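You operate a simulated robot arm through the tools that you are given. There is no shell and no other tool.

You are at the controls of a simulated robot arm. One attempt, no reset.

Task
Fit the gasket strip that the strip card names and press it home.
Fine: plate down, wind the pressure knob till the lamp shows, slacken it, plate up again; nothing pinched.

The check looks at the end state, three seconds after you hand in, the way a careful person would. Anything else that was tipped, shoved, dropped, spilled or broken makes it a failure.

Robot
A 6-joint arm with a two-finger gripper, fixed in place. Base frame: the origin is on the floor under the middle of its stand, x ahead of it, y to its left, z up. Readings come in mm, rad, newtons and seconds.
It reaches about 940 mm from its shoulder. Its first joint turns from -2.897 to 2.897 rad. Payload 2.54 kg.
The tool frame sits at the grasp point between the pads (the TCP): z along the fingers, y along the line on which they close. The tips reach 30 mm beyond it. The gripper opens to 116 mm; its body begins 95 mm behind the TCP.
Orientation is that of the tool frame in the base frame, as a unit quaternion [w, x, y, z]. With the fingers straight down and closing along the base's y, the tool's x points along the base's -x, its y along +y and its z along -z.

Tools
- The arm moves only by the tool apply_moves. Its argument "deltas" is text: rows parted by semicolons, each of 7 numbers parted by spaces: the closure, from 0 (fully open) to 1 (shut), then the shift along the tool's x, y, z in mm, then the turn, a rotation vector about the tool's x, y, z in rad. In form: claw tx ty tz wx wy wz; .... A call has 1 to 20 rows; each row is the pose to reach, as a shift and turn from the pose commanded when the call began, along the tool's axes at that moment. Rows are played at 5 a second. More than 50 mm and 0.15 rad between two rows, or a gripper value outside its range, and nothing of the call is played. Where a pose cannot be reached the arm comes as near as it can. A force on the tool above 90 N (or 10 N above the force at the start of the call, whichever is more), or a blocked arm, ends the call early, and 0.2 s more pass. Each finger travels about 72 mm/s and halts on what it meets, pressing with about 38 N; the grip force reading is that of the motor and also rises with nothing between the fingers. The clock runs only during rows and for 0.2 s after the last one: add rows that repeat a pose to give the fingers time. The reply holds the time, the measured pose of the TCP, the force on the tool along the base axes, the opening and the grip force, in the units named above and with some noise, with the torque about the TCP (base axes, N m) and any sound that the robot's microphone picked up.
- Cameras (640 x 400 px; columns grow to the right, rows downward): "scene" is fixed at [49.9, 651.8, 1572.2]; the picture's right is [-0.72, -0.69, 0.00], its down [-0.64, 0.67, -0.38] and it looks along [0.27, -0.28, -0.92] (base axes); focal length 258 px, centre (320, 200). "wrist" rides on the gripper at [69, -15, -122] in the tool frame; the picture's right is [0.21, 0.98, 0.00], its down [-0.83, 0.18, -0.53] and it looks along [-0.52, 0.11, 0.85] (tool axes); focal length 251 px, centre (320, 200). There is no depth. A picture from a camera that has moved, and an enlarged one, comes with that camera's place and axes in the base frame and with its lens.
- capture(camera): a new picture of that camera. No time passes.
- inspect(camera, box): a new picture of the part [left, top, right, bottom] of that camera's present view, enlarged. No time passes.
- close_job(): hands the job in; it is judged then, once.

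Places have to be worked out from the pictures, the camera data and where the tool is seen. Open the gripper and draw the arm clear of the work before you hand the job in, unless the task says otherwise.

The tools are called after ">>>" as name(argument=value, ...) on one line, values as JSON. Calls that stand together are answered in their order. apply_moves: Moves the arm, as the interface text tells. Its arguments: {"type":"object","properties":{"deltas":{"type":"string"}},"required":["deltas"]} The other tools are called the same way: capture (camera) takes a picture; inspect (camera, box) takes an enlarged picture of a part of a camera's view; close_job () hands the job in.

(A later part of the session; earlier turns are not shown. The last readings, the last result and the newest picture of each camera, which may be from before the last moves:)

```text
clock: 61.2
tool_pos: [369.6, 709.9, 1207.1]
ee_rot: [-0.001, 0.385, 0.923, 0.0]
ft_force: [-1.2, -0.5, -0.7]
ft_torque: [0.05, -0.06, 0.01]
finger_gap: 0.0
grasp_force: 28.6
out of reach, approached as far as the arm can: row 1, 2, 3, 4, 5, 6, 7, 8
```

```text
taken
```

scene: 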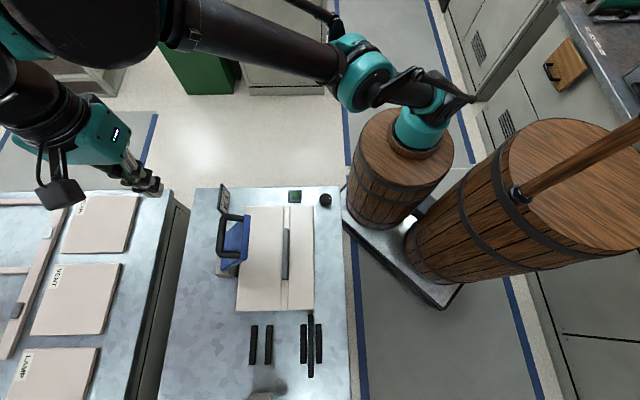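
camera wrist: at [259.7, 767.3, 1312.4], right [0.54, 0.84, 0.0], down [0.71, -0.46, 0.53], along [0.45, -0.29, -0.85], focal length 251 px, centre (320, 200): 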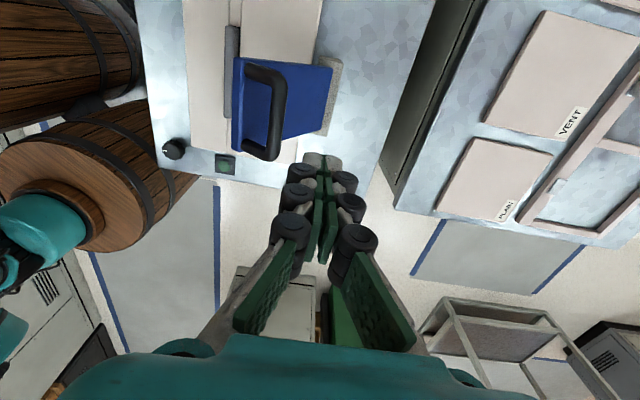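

The arm is at full stretch now. I retract a little and look at which way the elbow bends.

>>> apply_moves(deltas="1 0 -15 0 0 0 0; 1 0 -30 0 0 0 0; 1 0 -45 0 0 0 0; 1 0 -60 0 0 0 0; 1 0 -75 0 0 0 0; 1 0 -90 0 0 0 0; 1 0 -90 0 0 0 0")

>>> capture(camera="scene")

```text
clock: 62.8
tool_pos: [305.7, 652.1, 1208.7]
ee_rot: [-0.001, 0.385, 0.923, -0.001]
ft_force: [-0.1, 1.4, -0.7]
ft_torque: [0.0, 0.03, 0.0]
finger_gap: 0.0
grasp_force: 28.9
out of reach, approached as far as the arm can: row 6, 7
```

```text
taken
```

scene: 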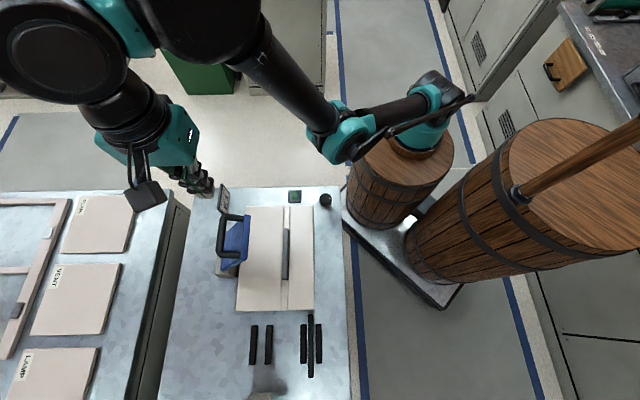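

The elbow is still bent the wrong way. I'll retrace in reverse the path where it flipped: out to the high reach point, sideways along the reach limit, then down near the earlier viewpoint.

>>> apply_moves(deltas="1 15 20 14 0 0 0; 1 30 42 28 0 0 0; 1 45 63 42 0 0 0; 1 59 83 56 0 0 0; 1 80 71 56 0 0 0; 1 102 59 56 0 0 0; 1 124 47 56 0 0 0; 1 145 35 56 0 0 0; 1 145 35 80 0 0 0; 1 145 35 105 0 0 0; 1 145 35 130 0 0 0; 1 145 35 150 0 0 0; 1 145 35 170 0 0 0; 1 145 35 170 0 0 0")

>>> capture(camera="scene")

```text
clock: 65.8
tool_pos: [231.0, 779.7, 1038.8]
ee_rot: [-0.001, 0.386, 0.922, 0.0]
ft_force: [0.3, 0.8, 0.1]
ft_torque: [0.01, 0.01, 0.01]
finger_gap: 0.0
grasp_force: 28.6
out of reach, approached as far as the arm can: row 6, 7, 8
```

```text
taken
```

scene: 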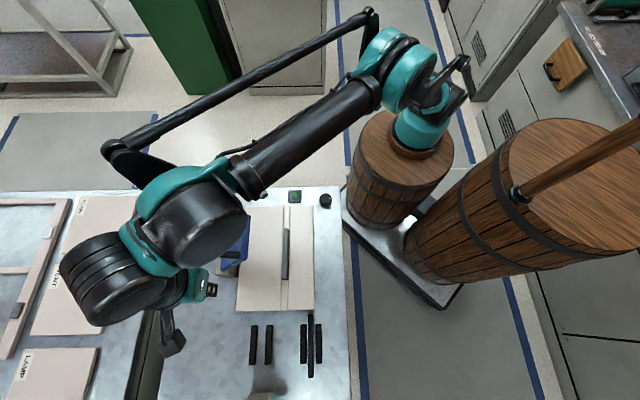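

It worked: the elbow is up again (same posture as before). Now I look at the plate from here to get its angle and the handle's place.

>>> capture(camera="wrist")

>>> inspect(camera="wrist", box=[190, 100, 430, 330])

```text
taken
camera wrist: at [170.4, 818.1, 1158.7], right [0.54, 0.84, 0.0], down [0.71, -0.46, 0.53], along [0.45, -0.29, -0.85], focal length 251 px, centre (320, 200)
```

wrist: 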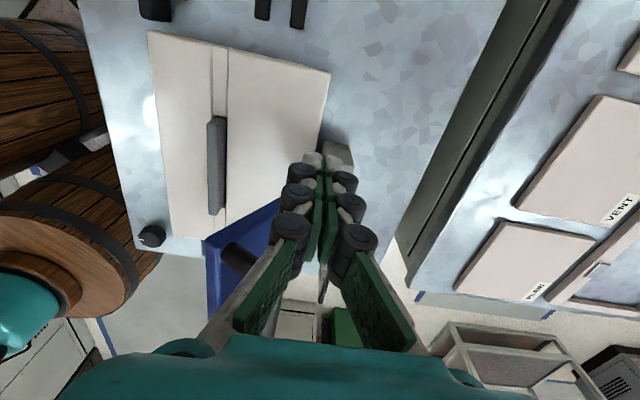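

```text
1.74 times, centred on (310, 215) of wrist
camera zoom: at [170.4, 818.1, 1158.7], right [0.54, 0.84, 0.0], down [0.71, -0.46, 0.53], along [0.45, -0.29, -0.85], focal length 437 px, centre (337, 174)
```

zoom: 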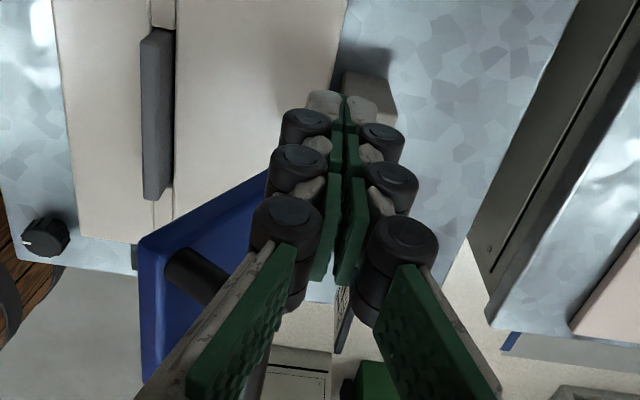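

Plate is now leaning ≈32° and stationary. I'll go around its near end, rise to z≈1110 over the handle bar (expected at tool (-104,-23), z≈1045), keeping well inside reach, with ≈26 mm opening.

>>> apply_moves(deltas="1 0 -15 -12 0 0 0; 1 0 -35 -30 0 0 0; 1 0 -55 -50 0 0 0; 0.9 0 -60 -68 0 0 0; 0.776 -20 -54 -72 0 0 0; 0.776 -40 -46 -72 0 0 0; 0.776 -60 -38 -72 0 0 0; 0.776 -80 -31 -72 0 0 0; 0.776 -100 -24 -72 0 0 0; 0.776 -104 -23 -72 0 0 0; 0.776 -104 -23 -72 0 0 0")

>>> capture(camera="wrist")

>>> inspect(camera="wrist", box=[220, 30, 400, 240])

>>> capture(camera="scene")

```text
clock: 68.2
tool_pos: [286.9, 689.2, 1111.3]
ee_rot: [-0.001, 0.386, 0.922, 0.0]
ft_force: [0.2, -0.1, -0.1]
ft_torque: [0.01, 0.01, 0.02]
finger_gap: 26.0
grasp_force: 0.0
```

```text
taken
camera wrist: at [227.1, 728.4, 1230.8], right [0.54, 0.84, 0.0], down [0.71, -0.46, 0.53], along [0.45, -0.29, -0.85], focal length 251 px, centre (320, 200)
```

wrist: 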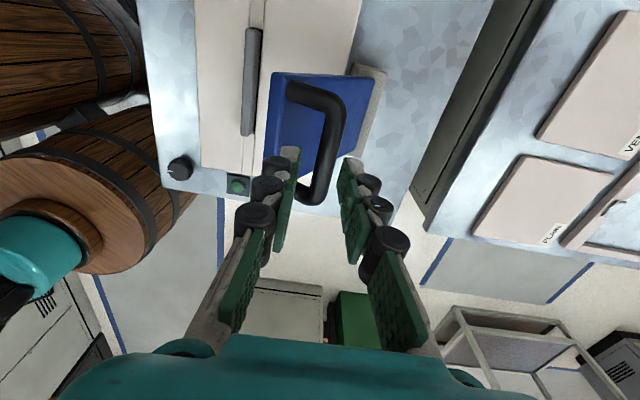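

```text
1.90 times, centred on (310, 135) of wrist
camera zoom: at [227.1, 728.4, 1230.8], right [0.54, 0.84, 0.0], down [0.71, -0.46, 0.53], along [0.45, -0.29, -0.85], focal length 479 px, centre (339, 324)
```

zoom: 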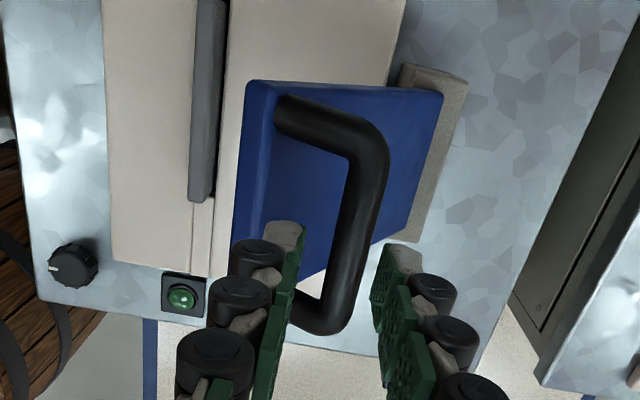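

```text
taken
```

scene: 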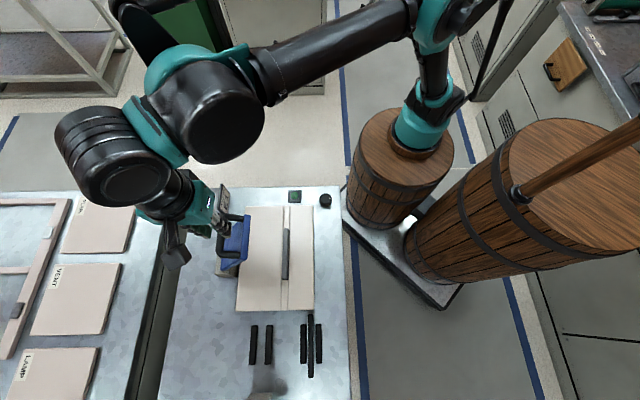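

Elbow is up and the bar lies ≈7 mm to +y of my centreline. I shift (-4,+8), and lower in two stages.

>>> apply_moves(deltas="0.776 -2 4 0 0 0 0; 0.776 -4 8 3 0 0 0; 0.776 -4 8 9 0 0 0; 0.776 -4 8 15 0 0 0; 0.776 -4 8 20 0 0 0; 0.776 -4 8 20 0 0 0")

>>> inspect(camera="wrist", box=[220, 50, 400, 260])

```text
clock: 69.6
tool_pos: [294.3, 693.8, 1089.9]
ee_rot: [0.0, 0.386, 0.923, 0.0]
ft_force: [-0.1, -0.1, 0.1]
ft_torque: [-0.01, -0.01, 0.01]
finger_gap: 26.2
grasp_force: 0.1
```

```text
1.90 times, centred on (310, 155) of wrist
camera zoom: at [235.2, 731.1, 1210.9], right [0.54, 0.84, 0.0], down [0.71, -0.46, 0.53], along [0.45, -0.29, -0.85], focal length 479 px, centre (339, 286)
```

zoom: 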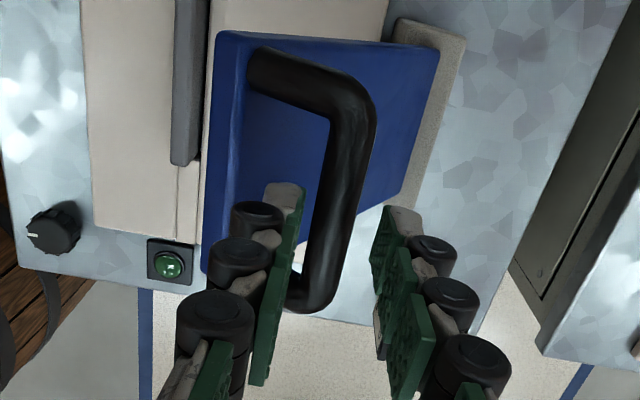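

Bar is well centred (≈-2 mm). Lower another 22 mm and close on it.

>>> apply_moves(deltas="0.776 0 0 6 0 0 0; 0.776 0 0 12 0 0 0; 0.776 0 0 18 0 0 0; 0.776 0 0 22 0 0 0; 0.776 0 0 22 0 0 0")

>>> inspect(camera="wrist", box=[220, 50, 400, 260])

```text
clock: 70.8
tool_pos: [294.1, 692.7, 1068.6]
ee_rot: [0.0, 0.386, 0.922, 0.0]
ft_force: [-0.2, 0.2, 0.2]
ft_torque: [-0.01, -0.01, -0.02]
finger_gap: 26.0
grasp_force: 0.0
```

```text
1.90 times, centred on (310, 155) of wrist
camera zoom: at [235.2, 730.9, 1188.7], right [0.54, 0.84, 0.0], down [0.71, -0.46, 0.53], along [0.45, -0.29, -0.85], focal length 479 px, centre (339, 286)
```

zoom: 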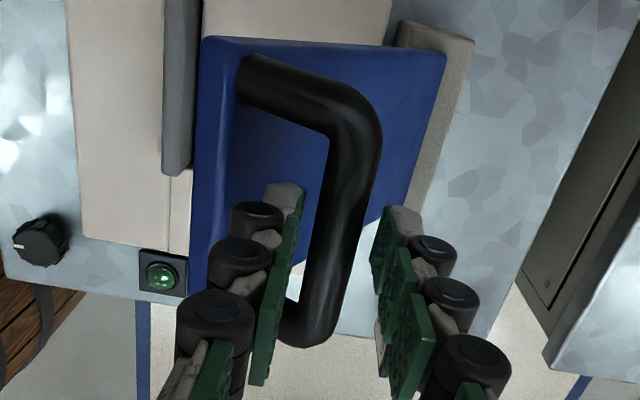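

>>> apply_moves(deltas="0.85 0 0 0 0 0 0; 0.9 0 0 0 0 0 0; 1 0 0 0 0 0 0; 1 0 0 0 0 0 0; 1 0 0 0 0 0 0")

>>> inspect(camera="wrist", box=[220, 50, 400, 260])

```text
clock: 72.0
tool_pos: [295.1, 692.2, 1068.4]
ee_rot: [0.0, 0.386, 0.922, 0.0]
ft_force: [-1.1, -0.8, 3.0]
ft_torque: [-0.03, 0.02, 0.26]
finger_gap: 14.8
grasp_force: 40.9
```

```text
1.90 times, centred on (310, 155) of wrist
camera zoom: at [235.1, 730.8, 1188.9], right [0.54, 0.84, 0.0], down [0.71, -0.46, 0.53], along [0.45, -0.29, -0.85], focal length 479 px, centre (339, 286)
```

zoom: 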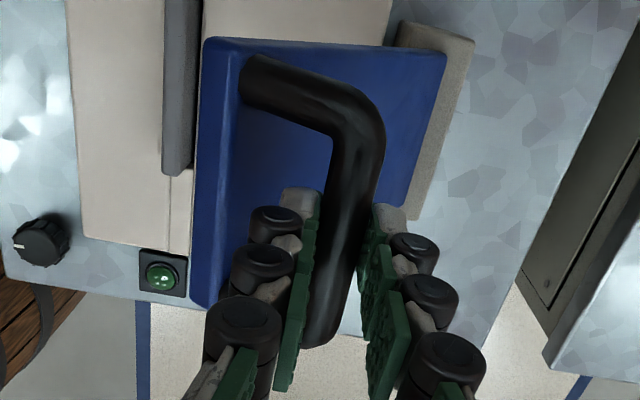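

Good grip with almost no load. I swing the plate down along the arc, checking forces every ~15°.

>>> apply_moves(deltas="1 0 -4 1 0 0 0; 1 0 -8.3 2.4 0 0 0; 1 0 -16.2 5.1 0 0 0; 1 0 -24 8.1 0 0 0; 1 0 -31.6 11.5 0 0 0; 1 0 -39.1 15.2 0 0 0; 1 0 -46.4 19.2 0 0 0; 1 0 -46.4 19.2 0 0 0")

>>> capture(camera="wrist")

```text
clock: 73.8
tool_pos: [261.5, 659.5, 1049.2]
ee_rot: [-0.001, 0.386, 0.923, 0.001]
ft_force: [6.0, -1.4, -6.2]
ft_torque: [0.09, -0.14, 0.25]
finger_gap: 14.9
grasp_force: 41.1
```

```text
taken
camera wrist: at [202.7, 698.5, 1169.1], right [0.54, 0.84, 0.0], down [0.71, -0.46, 0.53], along [0.45, -0.29, -0.85], focal length 251 px, centre (320, 200)
```

wrist: 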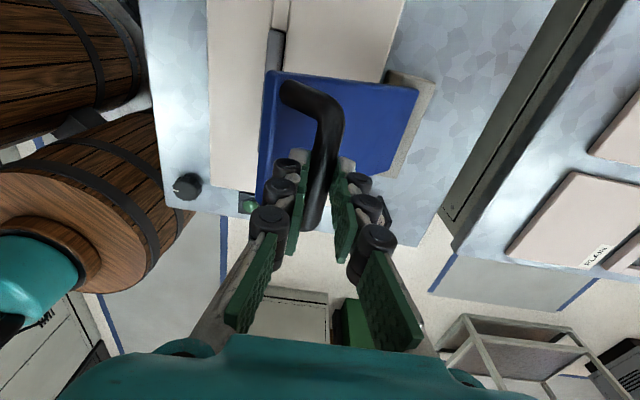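

>>> apply_moves(deltas="1 0 -7.1 4.3 0 0 0; 1 0 -14.1 8.9 0 0 0; 1 0 -20.8 13.9 0 0 0; 1 0 -27.3 19.1 0 0 0; 1 0 -33.5 24.6 0 0 0; 1 0 -39.6 30.3 0 0 0; 1 0 -39.6 30.3 0 0 0")

>>> capture(camera="wrist")

>>> capture(camera="scene")

```text
clock: 75.4
tool_pos: [233.7, 633.7, 1018.6]
ee_rot: [-0.001, 0.387, 0.922, 0.001]
ft_force: [15.8, -4.1, -9.5]
ft_torque: [0.01, -0.24, 0.27]
finger_gap: 15.0
grasp_force: 41.4
```

```text
taken
camera wrist: at [174.9, 670.8, 1138.7], right [0.55, 0.84, 0.0], down [0.71, -0.46, 0.53], along [0.45, -0.29, -0.85], focal length 251 px, centre (320, 200)
```

wrist: 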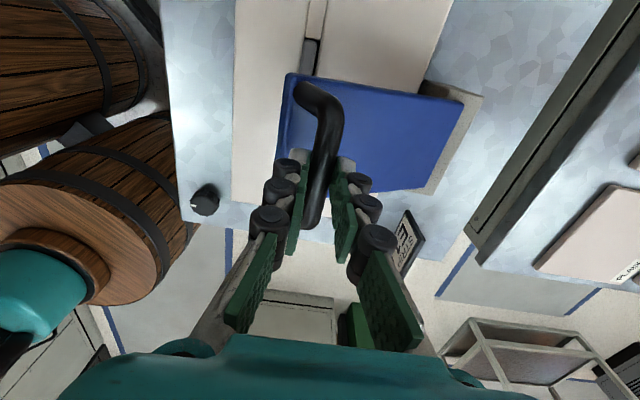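

```text
taken
```

scene: 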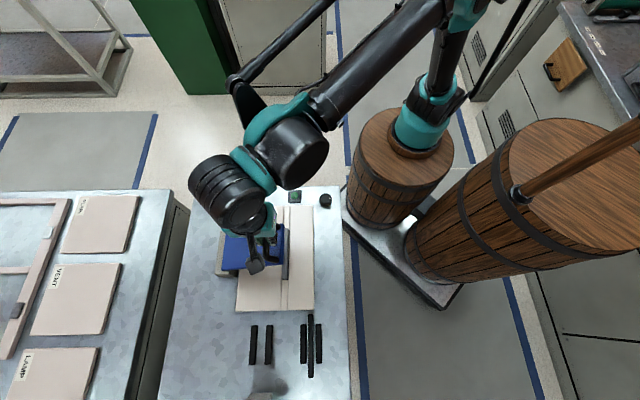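

>>> apply_moves(deltas="1 -0.2 -5.7 6.1 0 0 0; 1 -0.4 -11.2 12.3 0 0 0; 1 -0.6 -16.4 18.8 0 0 0; 1 -0.8 -21.4 25.5 0 0 0; 1 -1 -26 32.5 0 0 0; 1 -1 -30.3 39.6 0 0 0; 1 -1 -30.3 39.6 0 0 0")

>>> capture(camera="wrist")

```text
clock: 77.0
tool_pos: [212.5, 612.3, 978.4]
ee_rot: [-0.001, 0.386, 0.923, 0.001]
ft_force: [22.7, 16.2, -14.8]
ft_torque: [0.78, -0.23, 0.22]
finger_gap: 15.3
grasp_force: 41.3
```

```text
taken
camera wrist: at [154.2, 650.1, 1099.0], right [0.55, 0.84, 0.0], down [0.71, -0.46, 0.53], along [0.45, -0.29, -0.85], focal length 251 px, centre (320, 200)
```

wrist: 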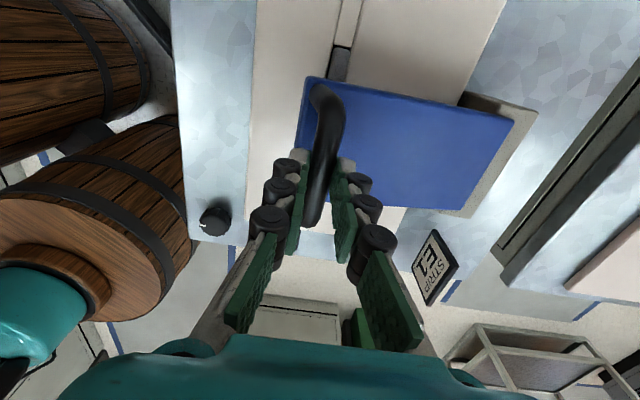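

A mild sideways pull (27 N) says my radius is slightly long, so I ease +y a little and continue lowering carefully.

>>> apply_moves(deltas="1 0 -2 4 0 0 0; 1 0 -3 8 0 0 0; 1 0 -4.5 12 0 0 0; 1 0 -6 16 0 0 0; 1 0 -7 20 0 0 0; 1 0 -7 20 0 0 0")

>>> capture(camera="wrist")

```text
clock: 78.4
tool_pos: [207.5, 606.2, 959.3]
ee_rot: [-0.001, 0.385, 0.923, 0.0]
ft_force: [11.2, 5.8, -5.8]
ft_torque: [0.02, -0.41, 0.4]
finger_gap: 15.3
grasp_force: 41.6
```

```text
taken
camera wrist: at [147.9, 644.0, 1079.4], right [0.54, 0.84, 0.0], down [0.71, -0.46, 0.53], along [0.45, -0.29, -0.85], focal length 251 px, centre (320, 200)
```

wrist: 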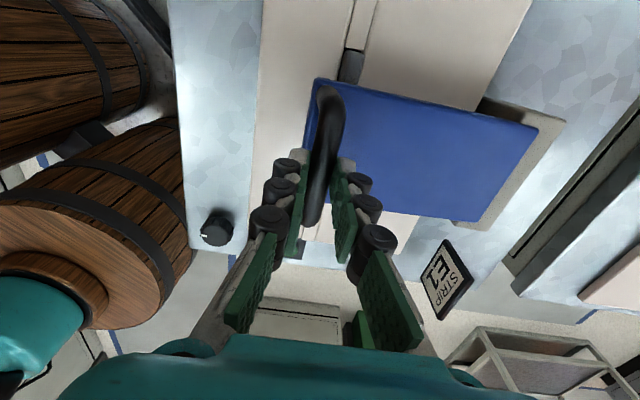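

>>> apply_moves(deltas="1 0 -1.2 4 0 0 0; 1 0 -2.4 8 0 0 0; 1 0 -3.6 12 0 0 0; 1 0 -3.6 12 0 0 0")

>>> inspect(camera="wrist", box=[250, 30, 600, 250])

>>> inspect(camera="scene", box=[190, 180, 350, 320])

```text
clock: 79.4
tool_pos: [204.5, 602.5, 946.8]
ee_rot: [-0.001, 0.386, 0.923, 0.0]
ft_force: [6.1, -2.6, -2.1]
ft_torque: [-0.05, -0.18, 0.38]
finger_gap: 15.1
grasp_force: 41.3
```

```text
1.82 times, centred on (425, 140) of wrist
camera zoom: at [145.2, 641.2, 1067.3], right [0.54, 0.84, 0.0], down [0.71, -0.46, 0.53], along [0.45, -0.29, -0.85], focal length 457 px, centre (129, 309)
```

zoom: 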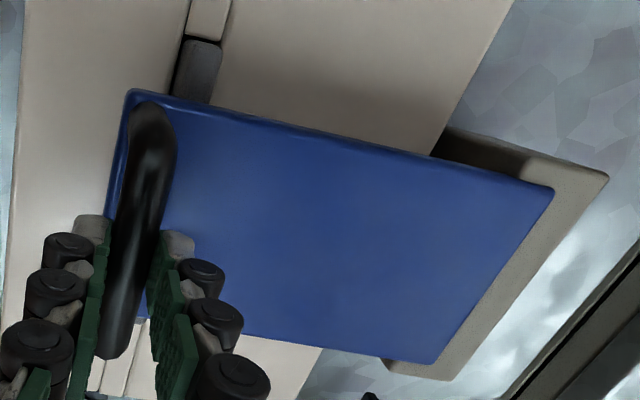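

```text
2.86 times, centred on (270, 250) of scene
camera zoom: at [49.9, 651.8, 1572.2], right [-0.72, -0.69, 0.0], down [-0.64, 0.67, -0.38], along [0.27, -0.28, -0.92], focal length 737 px, centre (463, 57)
```

zoom: 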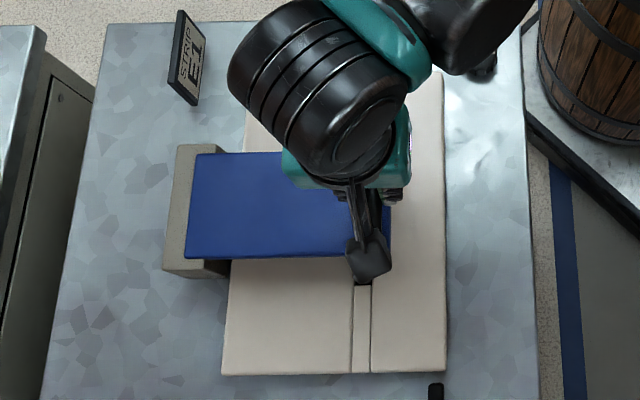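

Plate is almost down over the strip. I continue in small steps until I feel it seat.

>>> apply_moves(deltas="1 0 -0.7 3 0 0 0; 1 0 -1.4 6 0 0 0; 1 0 -1.8 8 0 0 0; 1 0 -1.8 8 0 0 0")

>>> apply_moves(deltas="1 0 -0.4 2 0 0 0; 1 0 -0.8 4 0 0 0; 1 0 -0.8 4 0 0 0")

```text
clock: 80.4
tool_pos: [203.3, 601.9, 940.5]
ee_rot: [-0.001, 0.386, 0.923, 0.001]
ft_force: [6.9, 8.4, 35.9]
ft_torque: [0.21, -0.13, 0.28]
finger_gap: 15.3
grasp_force: 40.9
```

```text
clock: 81.2
tool_pos: [204.8, 602.5, 935.7]
ee_rot: [0.0, 0.385, 0.923, 0.001]
ft_force: [13.5, 18.6, 34.8]
ft_torque: [0.42, -0.27, 0.29]
finger_gap: 14.7
grasp_force: 41.0
```

>>> capture(camera="wrist")

>>> inspect(camera="wrist", box=[250, 30, 600, 250])

>>> inspect(camera="scene", box=[190, 180, 350, 320])

```text
taken
camera wrist: at [144.3, 640.0, 1055.8], right [0.54, 0.84, 0.0], down [0.71, -0.46, 0.53], along [0.45, -0.29, -0.85], focal length 251 px, centre (320, 200)
```

wrist: 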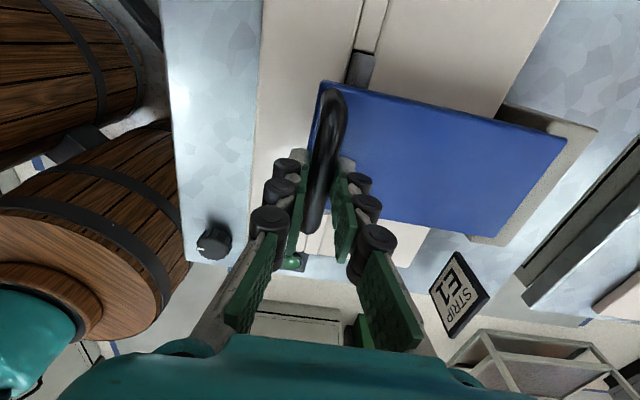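

```text
1.82 times, centred on (425, 140) of wrist
camera zoom: at [144.3, 640.0, 1055.8], right [0.54, 0.84, 0.0], down [0.71, -0.46, 0.53], along [0.45, -0.29, -0.85], focal length 457 px, centre (129, 309)
```

zoom: 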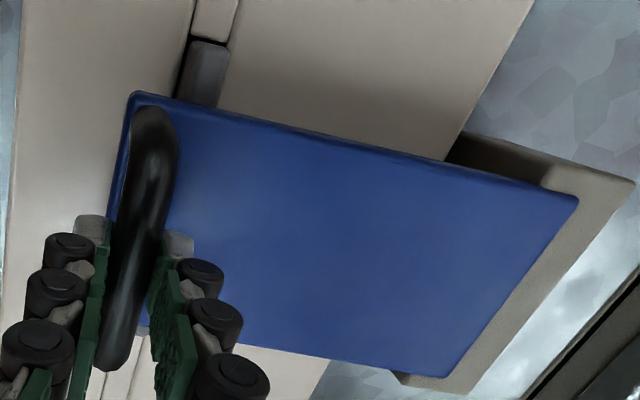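

```text
2.86 times, centred on (270, 250) of scene
camera zoom: at [49.9, 651.8, 1572.2], right [-0.72, -0.69, 0.0], down [-0.64, 0.67, -0.38], along [0.27, -0.28, -0.92], focal length 737 px, centre (463, 57)
```

zoom: 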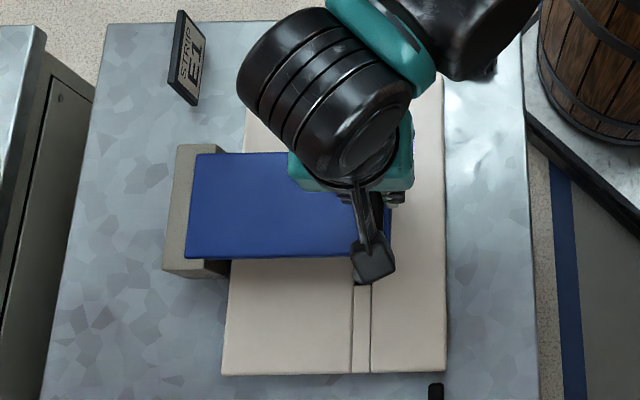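

The plate is down on the strip (bar now slides in the pads at ≈35 N). I release the handle and lift straight up clear.

>>> apply_moves(deltas="1 0 0 -3 0 0 0; 0.9 0 0 -3 0 0 0; 0.776 0 0 -3 0 0 0; 0.776 0 0 -10 0 0 0; 0.776 0 0 -25 0 0 0; 0.776 0 0 -45 0 0 0; 0.776 0 0 -70 0 0 0; 0.776 0 0 -70 0 0 0")

>>> capture(camera="wrist")

>>> inspect(camera="wrist", box=[250, 30, 600, 250])

```text
clock: 83.0
tool_pos: [202.9, 600.8, 1005.8]
ee_rot: [-0.001, 0.386, 0.923, 0.001]
ft_force: [-1.0, 1.2, -0.6]
ft_torque: [-0.01, 0.0, 0.01]
finger_gap: 26.0
grasp_force: 0.0
```

```text
taken
camera wrist: at [143.4, 639.8, 1125.6], right [0.54, 0.84, 0.0], down [0.71, -0.46, 0.53], along [0.45, -0.29, -0.85], focal length 251 px, centre (320, 200)
```

wrist: 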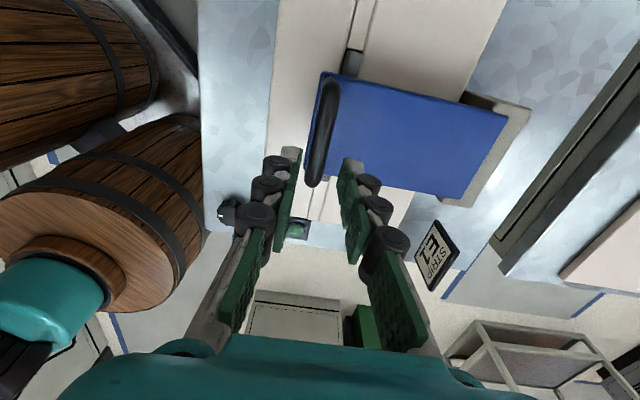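

```text
1.82 times, centred on (425, 140) of wrist
camera zoom: at [143.4, 639.8, 1125.6], right [0.54, 0.84, 0.0], down [0.71, -0.46, 0.53], along [0.45, -0.29, -0.85], focal length 457 px, centre (129, 309)
```

zoom: 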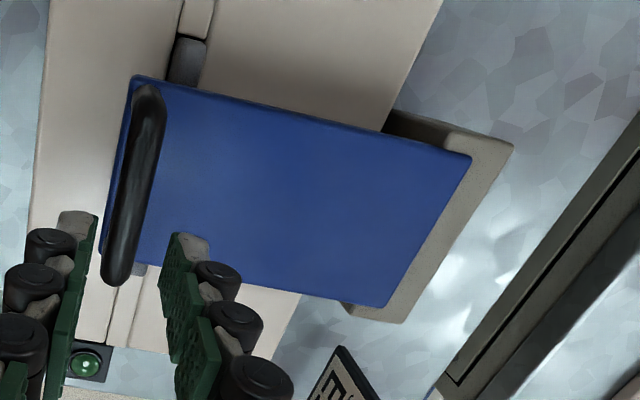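

The plate rests flat with the strip beneath it. Next the pressure knob: I move over it at z≈1000 and look.

>>> apply_moves(deltas="0.6 -15 -9 0 0 0 0; 0.5 -35 -20 0 0 0 0; 0.4 -55 -32 0 0 0 0; 0.4 -75 -44 0 0 0 0; 0.4 -95 -56 0 0 0 0; 0.4 -115 -68 0 0 0 0; 0.4 -135 -80 0 0 0 0; 0.4 -155 -90 0 0 0 0; 0.4 -170 -98 0 0 0 0; 0.4 -170 -98 0 0 0 0")

>>> capture(camera="wrist")

>>> capture(camera="scene")

```text
clock: 85.2
tool_pos: [251.7, 411.9, 1004.9]
ee_rot: [-0.001, 0.386, 0.922, 0.001]
ft_force: [-0.1, 0.2, -0.5]
ft_torque: [0.01, 0.0, -0.01]
finger_gap: 69.7
grasp_force: 0.1
```

```text
taken
camera wrist: at [193.2, 449.7, 1125.4], right [0.54, 0.84, 0.0], down [0.71, -0.46, 0.53], along [0.45, -0.29, -0.85], focal length 251 px, centre (320, 200)
```

wrist: 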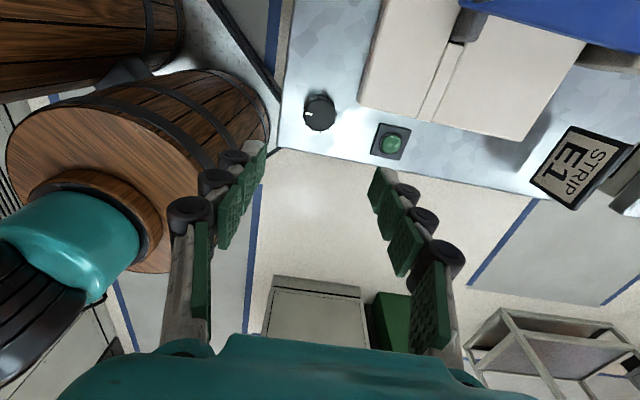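

```text
taken
```

scene: 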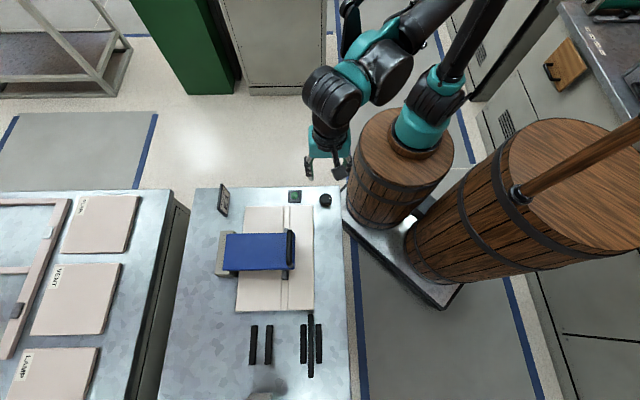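

>>> inspect(camera="wrist", box=[285, 80, 425, 170])

>>> inspect(camera="scene", box=[190, 180, 350, 320])

```text
4.44 times, centred on (355, 125) of wrist
camera zoom: at [193.2, 449.7, 1125.4], right [0.54, 0.84, 0.0], down [0.71, -0.46, 0.53], along [0.45, -0.29, -0.85], focal length 1118 px, centre (164, 533)
```

zoom: 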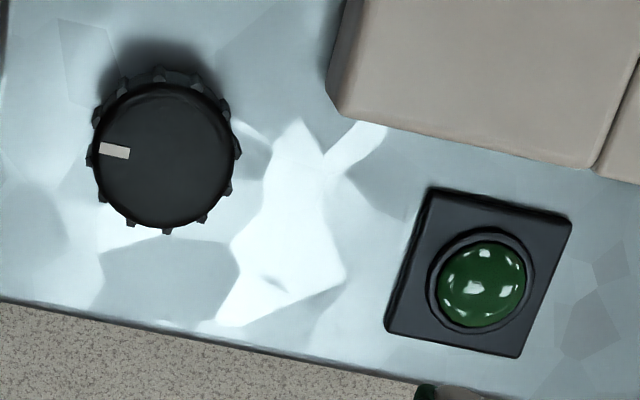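

```text
2.86 times, centred on (270, 250) of scene
camera zoom: at [49.9, 651.8, 1572.2], right [-0.72, -0.69, 0.0], down [-0.64, 0.67, -0.38], along [0.27, -0.28, -0.92], focal length 737 px, centre (463, 57)
```

zoom: 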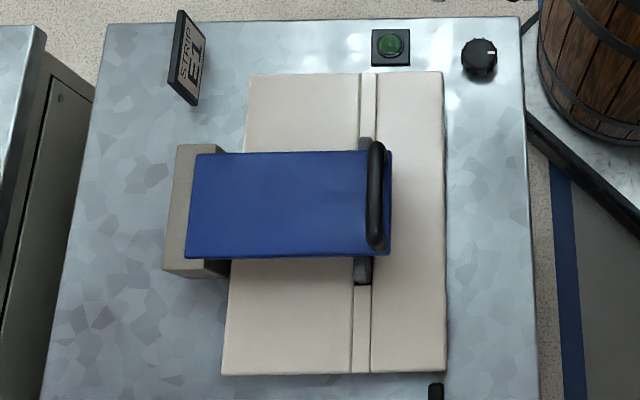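

The knob (≈38 mm dia., top z≈818) lies almost exactly under the tool at offset (-2,0); lamp is dark. To leave room for a long clockwise wind, I first turn the wrist counter-clockwise in the air by 1.9 rad, then check centring.

>>> apply_moves(deltas="0.4 -1 0 8 0 0 -0.14; 0.4 -2 0 16 0 0 -0.28; 0.4 -2 0 24 0 0 -0.42; 0.4 -2 0 32 0 0 -0.56; 0.4 -2 0 40 0 0 -0.7; 0.4 -2 0 48 0 0 -0.84; 0.4 -2 0 56 0 0 -0.98; 0.4 -2 0 64 0 0 -1.12; 0.4 -2 0 72 0 0 -1.26; 0.4 -2 0 80 0 0 -1.4; 0.4 -2 0 88 0 0 -1.54; 0.4 -2 0 96 0 0 -1.68; 0.4 -2 0 100 0 0 -1.8; 0.4 -2 0 100 0 0 -1.9; 0.4 -2 0 100 0 0 -1.9")

>>> capture(camera="wrist")

>>> inspect(camera="wrist", box=[220, 20, 420, 200])

>>> capture(camera="scene")

```text
clock: 88.4
tool_pos: [253.4, 409.8, 905.0]
ee_rot: [0.001, -0.527, 0.85, 0.001]
ft_force: [0.6, 0.3, 0.2]
ft_torque: [0.0, 0.0, 0.03]
finger_gap: 69.7
grasp_force: 0.1
```

```text
taken
camera wrist: at [236.9, 341.4, 1025.3], right [-0.97, 0.24, 0.0], down [0.21, 0.82, 0.54], along [0.13, 0.52, -0.84], focal length 251 px, centre (320, 200)
```

wrist: 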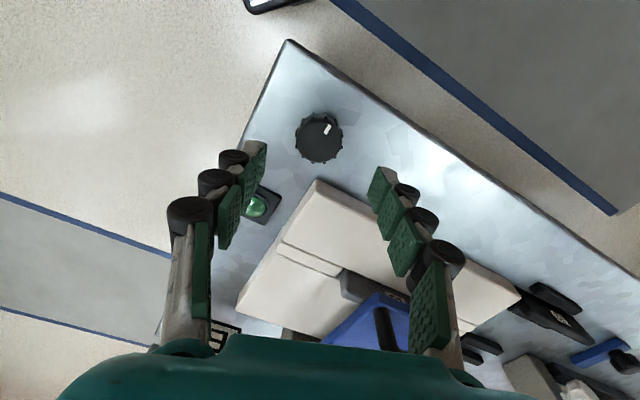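

```text
2.22 times, centred on (320, 110) of wrist
camera zoom: at [236.9, 341.4, 1025.3], right [-0.97, 0.24, 0.0], down [0.21, 0.82, 0.54], along [0.13, 0.52, -0.84], focal length 559 px, centre (320, 400)
```

zoom: 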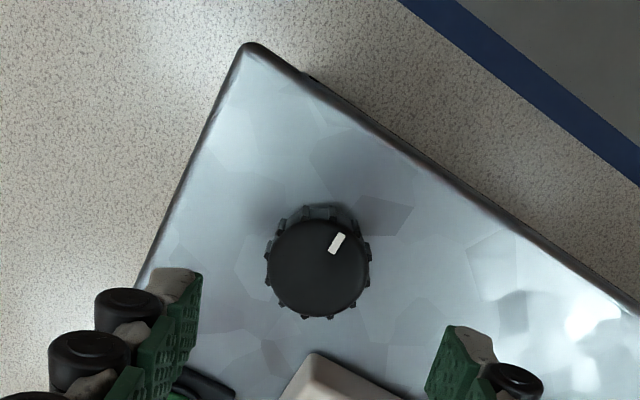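

```text
taken
```

scene: 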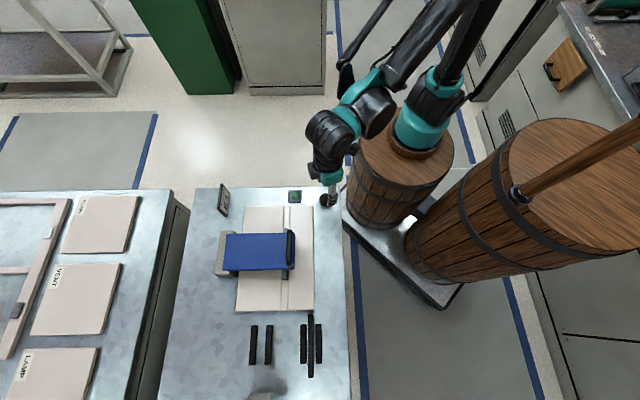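

Knob centre sits at tool (0,-1.8). I shift to centre and descend to TCP z≈832 with fingers straddling the knob.

>>> apply_moves(deltas="0.4 0 -1.6 12 0 0 0; 0.4 0 -1.6 28 0 0 0; 0.4 0 -1.6 44 0 0 0; 0.4 0 -1.6 58 0 0 0; 0.4 0 -1.6 67 0 0 0; 0.4 0 -1.6 72 0 0 0; 0.4 0 -1.6 72 0 0 0")

>>> capture(camera="wrist")

```text
clock: 90.0
tool_pos: [255.3, 409.5, 832.5]
ee_rot: [0.0, -0.526, 0.85, 0.001]
ft_force: [0.6, 0.2, 0.2]
ft_torque: [0.05, 0.04, 0.0]
finger_gap: 69.6
grasp_force: 0.0
```

```text
taken
camera wrist: at [238.7, 340.7, 952.9], right [-0.97, 0.24, 0.0], down [0.21, 0.82, 0.54], along [0.13, 0.52, -0.84], focal length 251 px, centre (320, 200)
```

wrist: 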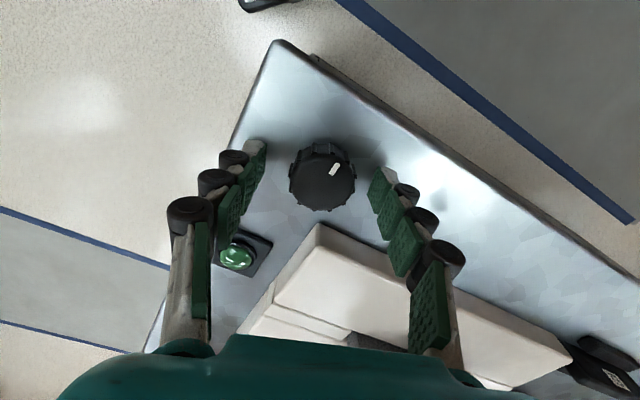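

Well centred. Closing on the knob.

>>> apply_moves(deltas="0.55 0 0.5 0 0 0 0; 0.7 0 0.5 0 0 0 0; 0.85 0 0.5 0 0 0 0; 1 0 0.5 0 0 0 0; 1 0 0.5 0 0 0 0")

>>> inspect(camera="wrist", box=[200, 100, 440, 300])

```text
clock: 91.2
tool_pos: [254.8, 409.4, 832.0]
ee_rot: [0.0, -0.526, 0.851, 0.0]
ft_force: [-6.5, 3.6, 3.1]
ft_torque: [0.12, 0.3, -0.1]
finger_gap: 38.6
grasp_force: 44.8
```

```text
2.00 times, centred on (320, 200) of wrist
camera zoom: at [237.5, 341.1, 953.0], right [-0.97, 0.24, 0.0], down [0.21, 0.82, 0.54], along [0.13, 0.52, -0.84], focal length 503 px, centre (320, 200)
```

zoom: 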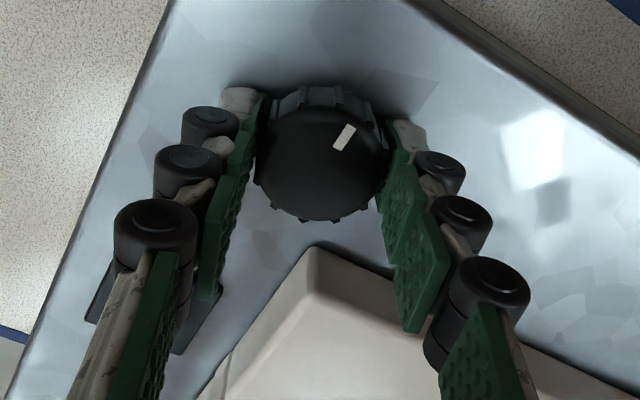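

Knob gripped (38.6 mm). I turn clockwise (seen from above) 0.3 rad and read the torque.

>>> apply_moves(deltas="1 0 0 0 0 0 0.1; 1 0 0 0 0 0 0.2; 1 0 0 0 0 0 0.3; 1 0 0 0 0 0 0.3")

>>> capture(camera="wrist")

>>> inspect(camera="scene", box=[270, 175, 350, 225])

```text
clock: 92.2
tool_pos: [254.0, 408.2, 831.7]
ee_rot: [0.0, -0.392, 0.92, 0.001]
ft_force: [-6.8, 4.9, -9.8]
ft_torque: [0.34, -0.06, -0.02]
finger_gap: 38.6
grasp_force: 44.7
```

```text
taken
camera wrist: at [217.9, 349.3, 953.0], right [-0.85, 0.52, 0.0], down [0.44, 0.72, 0.53], along [0.28, 0.46, -0.84], focal length 251 px, centre (320, 200)
```

wrist: 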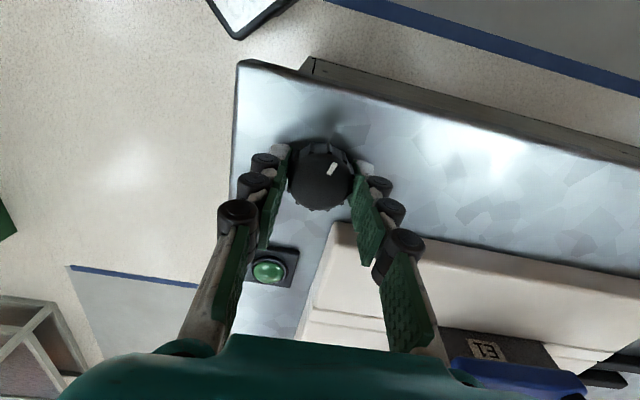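

```text
8.00 times, centred on (310, 200) of scene
camera zoom: at [49.9, 651.8, 1572.2], right [-0.72, -0.69, 0.0], down [-0.64, 0.67, -0.38], along [0.27, -0.28, -0.92], focal length 2065 px, centre (400, 200)
```

zoom: 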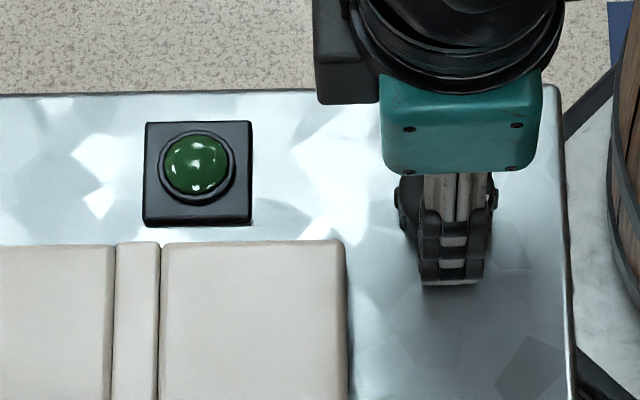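

The knob turns freely with the fingers; lamp still dark. Continue clockwise.

>>> apply_moves(deltas="1 0 0 0 0 0 0.1; 1 0 0 0 0 0 0.2; 1 0 0 0 0 0 0.3; 1 0 0 0 0 0 0.4; 1 0 0 0 0 0 0.5; 1 0 0 0 0 0 0.6; 1 0 0 0 0 0 0.6")

>>> capture(camera="wrist")

>>> inspect(camera="scene", box=[190, 175, 350, 315])

```text
clock: 93.8
tool_pos: [255.5, 409.5, 831.2]
ee_rot: [0.0, -0.103, 0.995, 0.001]
ft_force: [-6.7, -3.6, -11.9]
ft_torque: [-0.21, 0.18, 0.02]
finger_gap: 38.5
grasp_force: 45.2
```

```text
taken
camera wrist: at [190.4, 380.7, 953.1], right [-0.41, 0.91, 0.0], down [0.77, 0.35, 0.53], along [0.49, 0.22, -0.85], focal length 251 px, centre (320, 200)
```

wrist: 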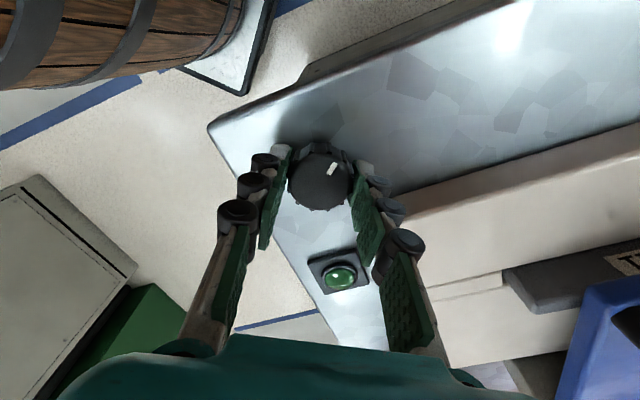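

```text
2.86 times, centred on (270, 245) of scene
camera zoom: at [49.9, 651.8, 1572.2], right [-0.72, -0.69, 0.0], down [-0.64, 0.67, -0.38], along [0.27, -0.28, -0.92], focal length 737 px, centre (463, 71)
```

zoom: 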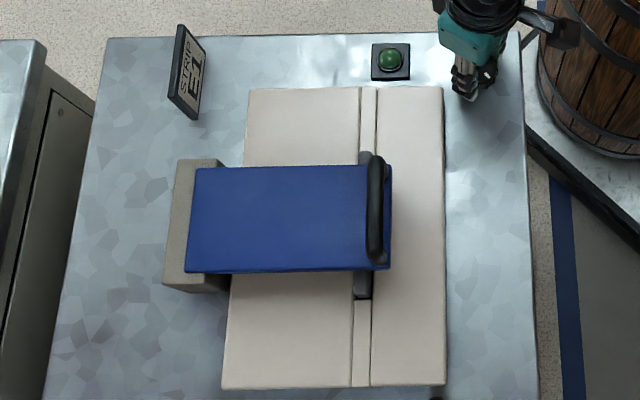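

Still free and lamp dark. The +y finger now passes near the bed corner (≈48 mm from the knob centre, finger ≈40 mm), so I continue in smaller steps watching forces.

>>> apply_moves(deltas="1 0 0 0 0 0 0.08; 1 0 0 0 0 0 0.16; 1 0 0 0 0 0 0.24; 1 0 0 0 0 0 0.32; 1 0 0 0 0 0 0.32")

>>> capture(camera="wrist")

>>> inspect(camera="scene", box=[270, 175, 350, 225])

```text
clock: 95.0
tool_pos: [254.6, 410.2, 833.8]
ee_rot: [0.0, 0.056, 0.998, 0.0]
ft_force: [-8.6, -8.8, -25.3]
ft_torque: [-0.03, 0.32, 0.03]
finger_gap: 37.9
grasp_force: 45.1
```

```text
taken
camera wrist: at [184.7, 402.3, 953.3], right [-0.1, 0.99, 0.0], down [0.84, 0.09, 0.53], along [0.53, 0.06, -0.85], focal length 251 px, centre (320, 200)
```

wrist: 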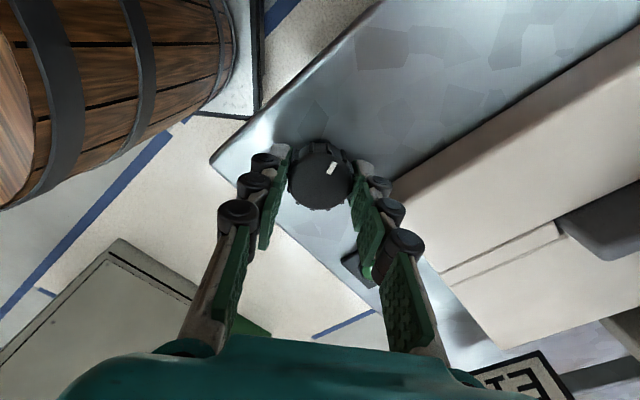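

```text
8.00 times, centred on (310, 200) of scene
camera zoom: at [49.9, 651.8, 1572.2], right [-0.72, -0.69, 0.0], down [-0.64, 0.67, -0.38], along [0.27, -0.28, -0.92], focal length 2065 px, centre (400, 200)
```

zoom: 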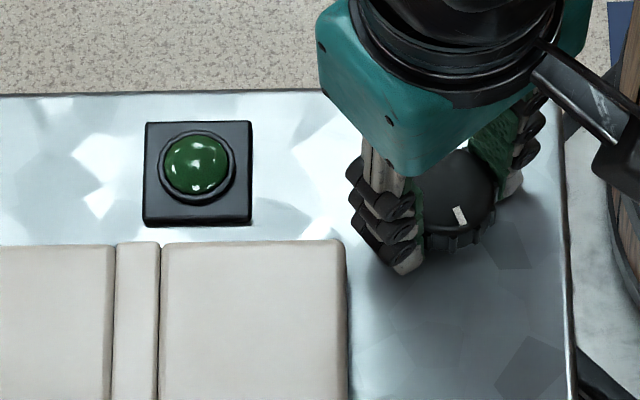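

The knob draws the tool down slightly (-25 N), i.e. it screws inward: clockwise is tightening. I follow it down ~0.7 mm and continue; the bed corner is being cleared.

>>> apply_moves(deltas="1 0 0 0.5 0 0 0.08; 1 0 0 0.7 0 0 0.16; 1 0 0 0.8 0 0 0.24; 1 0 0 0.9 0 0 0.32; 1 0 0 0.9 0 0 0.32")

>>> inspect(camera="scene", box=[270, 175, 350, 225])

```text
clock: 96.2
tool_pos: [255.6, 410.0, 832.1]
ee_rot: [0.001, 0.215, 0.977, 0.001]
ft_force: [-1.9, -8.2, 33.9]
ft_torque: [-0.27, -0.06, 0.0]
finger_gap: 38.0
grasp_force: 45.0
```

```text
8.00 times, centred on (310, 200) of scene
camera zoom: at [49.9, 651.8, 1572.2], right [-0.72, -0.69, 0.0], down [-0.64, 0.67, -0.38], along [0.27, -0.28, -0.92], focal length 2065 px, centre (400, 200)
```

zoom: 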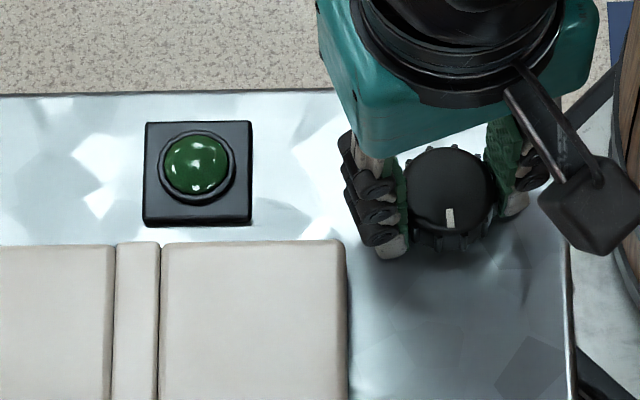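

Lamp still off after ~1.5 rad; I over-pushed slightly (+34 N), so I ease up 0.5 mm and keep turning.

>>> apply_moves(deltas="1 0 0 -0.5 0 0 0.08; 1 0 0 -0.5 0 0 0.16; 1 0 0 -0.5 0 0 0.24; 1 0 0 -0.5 0 0 0.32; 1 0 0 -0.5 0 0 0.4; 1 0 0 -0.5 0 0 0.48; 1 0 0 -0.5 0 0 0.48")

>>> inspect(camera="scene", box=[190, 175, 350, 315])

>>> capture(camera="wrist")

```text
clock: 97.8
tool_pos: [255.4, 409.8, 832.7]
ee_rot: [-0.001, 0.441, 0.898, 0.0]
ft_force: [-0.8, -9.5, 16.3]
ft_torque: [-0.31, -0.02, 0.0]
finger_gap: 37.7
grasp_force: 44.8
```

```text
2.86 times, centred on (270, 245) of scene
camera zoom: at [49.9, 651.8, 1572.2], right [-0.72, -0.69, 0.0], down [-0.64, 0.67, -0.38], along [0.27, -0.28, -0.92], focal length 737 px, centre (463, 71)
```

zoom: 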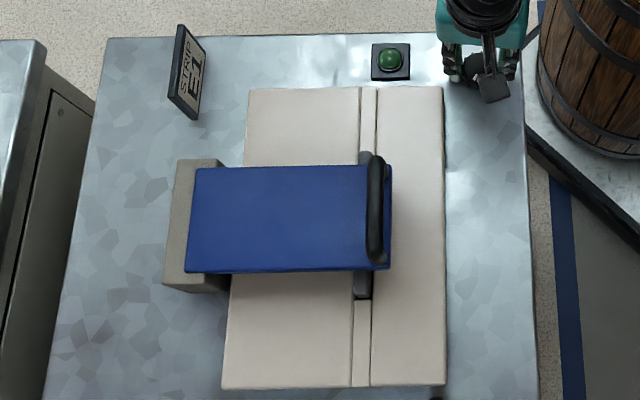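

```text
taken
camera wrist: at [200.7, 454.6, 952.9], right [0.64, 0.77, 0.0], down [0.65, -0.54, 0.53], along [0.41, -0.34, -0.85], focal length 251 px, centre (320, 200)
```

wrist: 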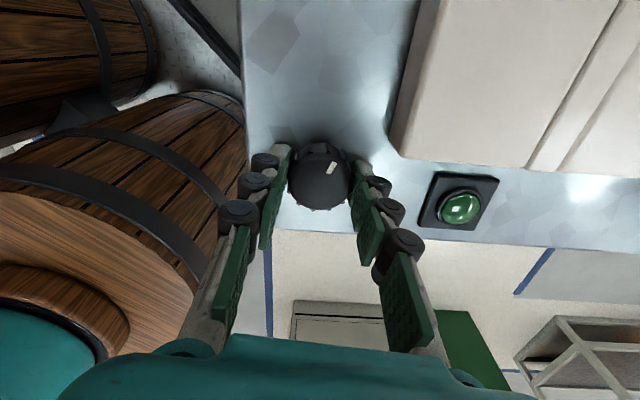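

Total ≈2 rad so far, no lamp yet. Keep turning clockwise as far as the wrist allows.

>>> apply_moves(deltas="1 0 0 -0.2 0 0 0.1; 1 0 0 -0.2 0 0 0.2; 1 0 0 -0.2 0 0 0.3; 1 0 0 -0.2 0 0 0.4; 1 0 0 -0.2 0 0 0.5; 1 0 0 -0.2 0 0 0.6; 1 0 0 -0.2 0 0 0.7; 1 0 0 -0.2 0 0 0.7")

>>> inspect(camera="scene", box=[270, 175, 350, 225])

>>> capture(camera="wrist")

```text
clock: 99.4
tool_pos: [255.3, 409.3, 831.5]
ee_rot: [-0.012, 0.703, 0.711, -0.009]
ft_force: [-42.0, 1.8, 3.7]
ft_torque: [0.09, 0.28, 0.05]
finger_gap: 38.2
grasp_force: 44.8
out of reach, approached as far as the arm can: row 7
stopped in row 7: the force on the tool passed its limit at 122 N (the readings are from after the stop); the commanded pose is now the measured one
```

```text
8.00 times, centred on (310, 200) of scene
camera zoom: at [49.9, 651.8, 1572.2], right [-0.72, -0.69, 0.0], down [-0.64, 0.67, -0.38], along [0.27, -0.28, -0.92], focal length 2065 px, centre (400, 200)
```

zoom: 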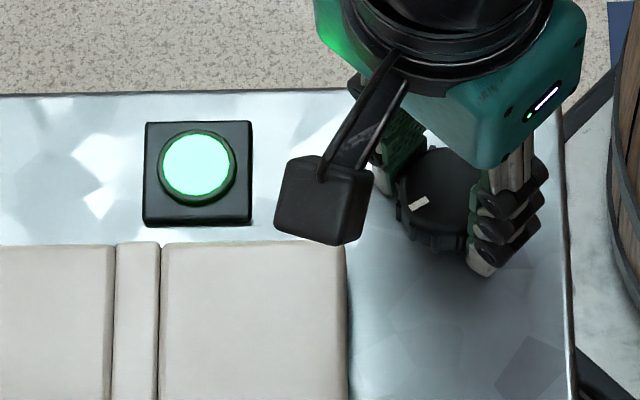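

```text
taken
camera wrist: at [243.2, 477.5, 953.1], right [0.97, 0.23, -0.03], down [0.21, -0.83, 0.52], along [0.09, -0.52, -0.85], focal length 251 px, centre (320, 200)
```

wrist: 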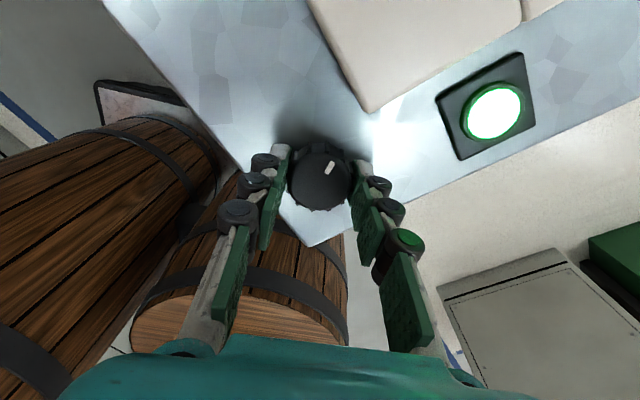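

The lamp is lit. The last row hit the wrist's limit (slight tilt, some side load), so I first undo the tilt and begin slackening counter-clockwise gently.

>>> apply_moves(deltas="1 0 0 0 -0.015 -0.002 -0.04; 1 0 0 0 -0.03 -0.004 -0.08; 1 0 0 0 -0.03 -0.004 -0.12; 1 0 0 0 -0.03 -0.004 -0.12")

>>> inspect(camera="scene", box=[190, 175, 350, 315])

```text
clock: 100.4
tool_pos: [255.9, 409.0, 833.0]
ee_rot: [-0.002, 0.66, 0.751, 0.0]
ft_force: [-66.6, 3.8, 29.2]
ft_torque: [-0.51, 2.25, 0.02]
finger_gap: 38.0
grasp_force: 45.4
```

```text
2.86 times, centred on (270, 245) of scene
camera zoom: at [49.9, 651.8, 1572.2], right [-0.72, -0.69, 0.0], down [-0.64, 0.67, -0.38], along [0.27, -0.28, -0.92], focal length 737 px, centre (463, 71)
```

zoom: 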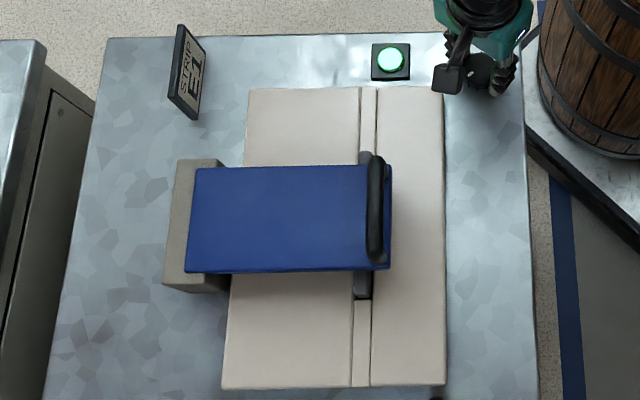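

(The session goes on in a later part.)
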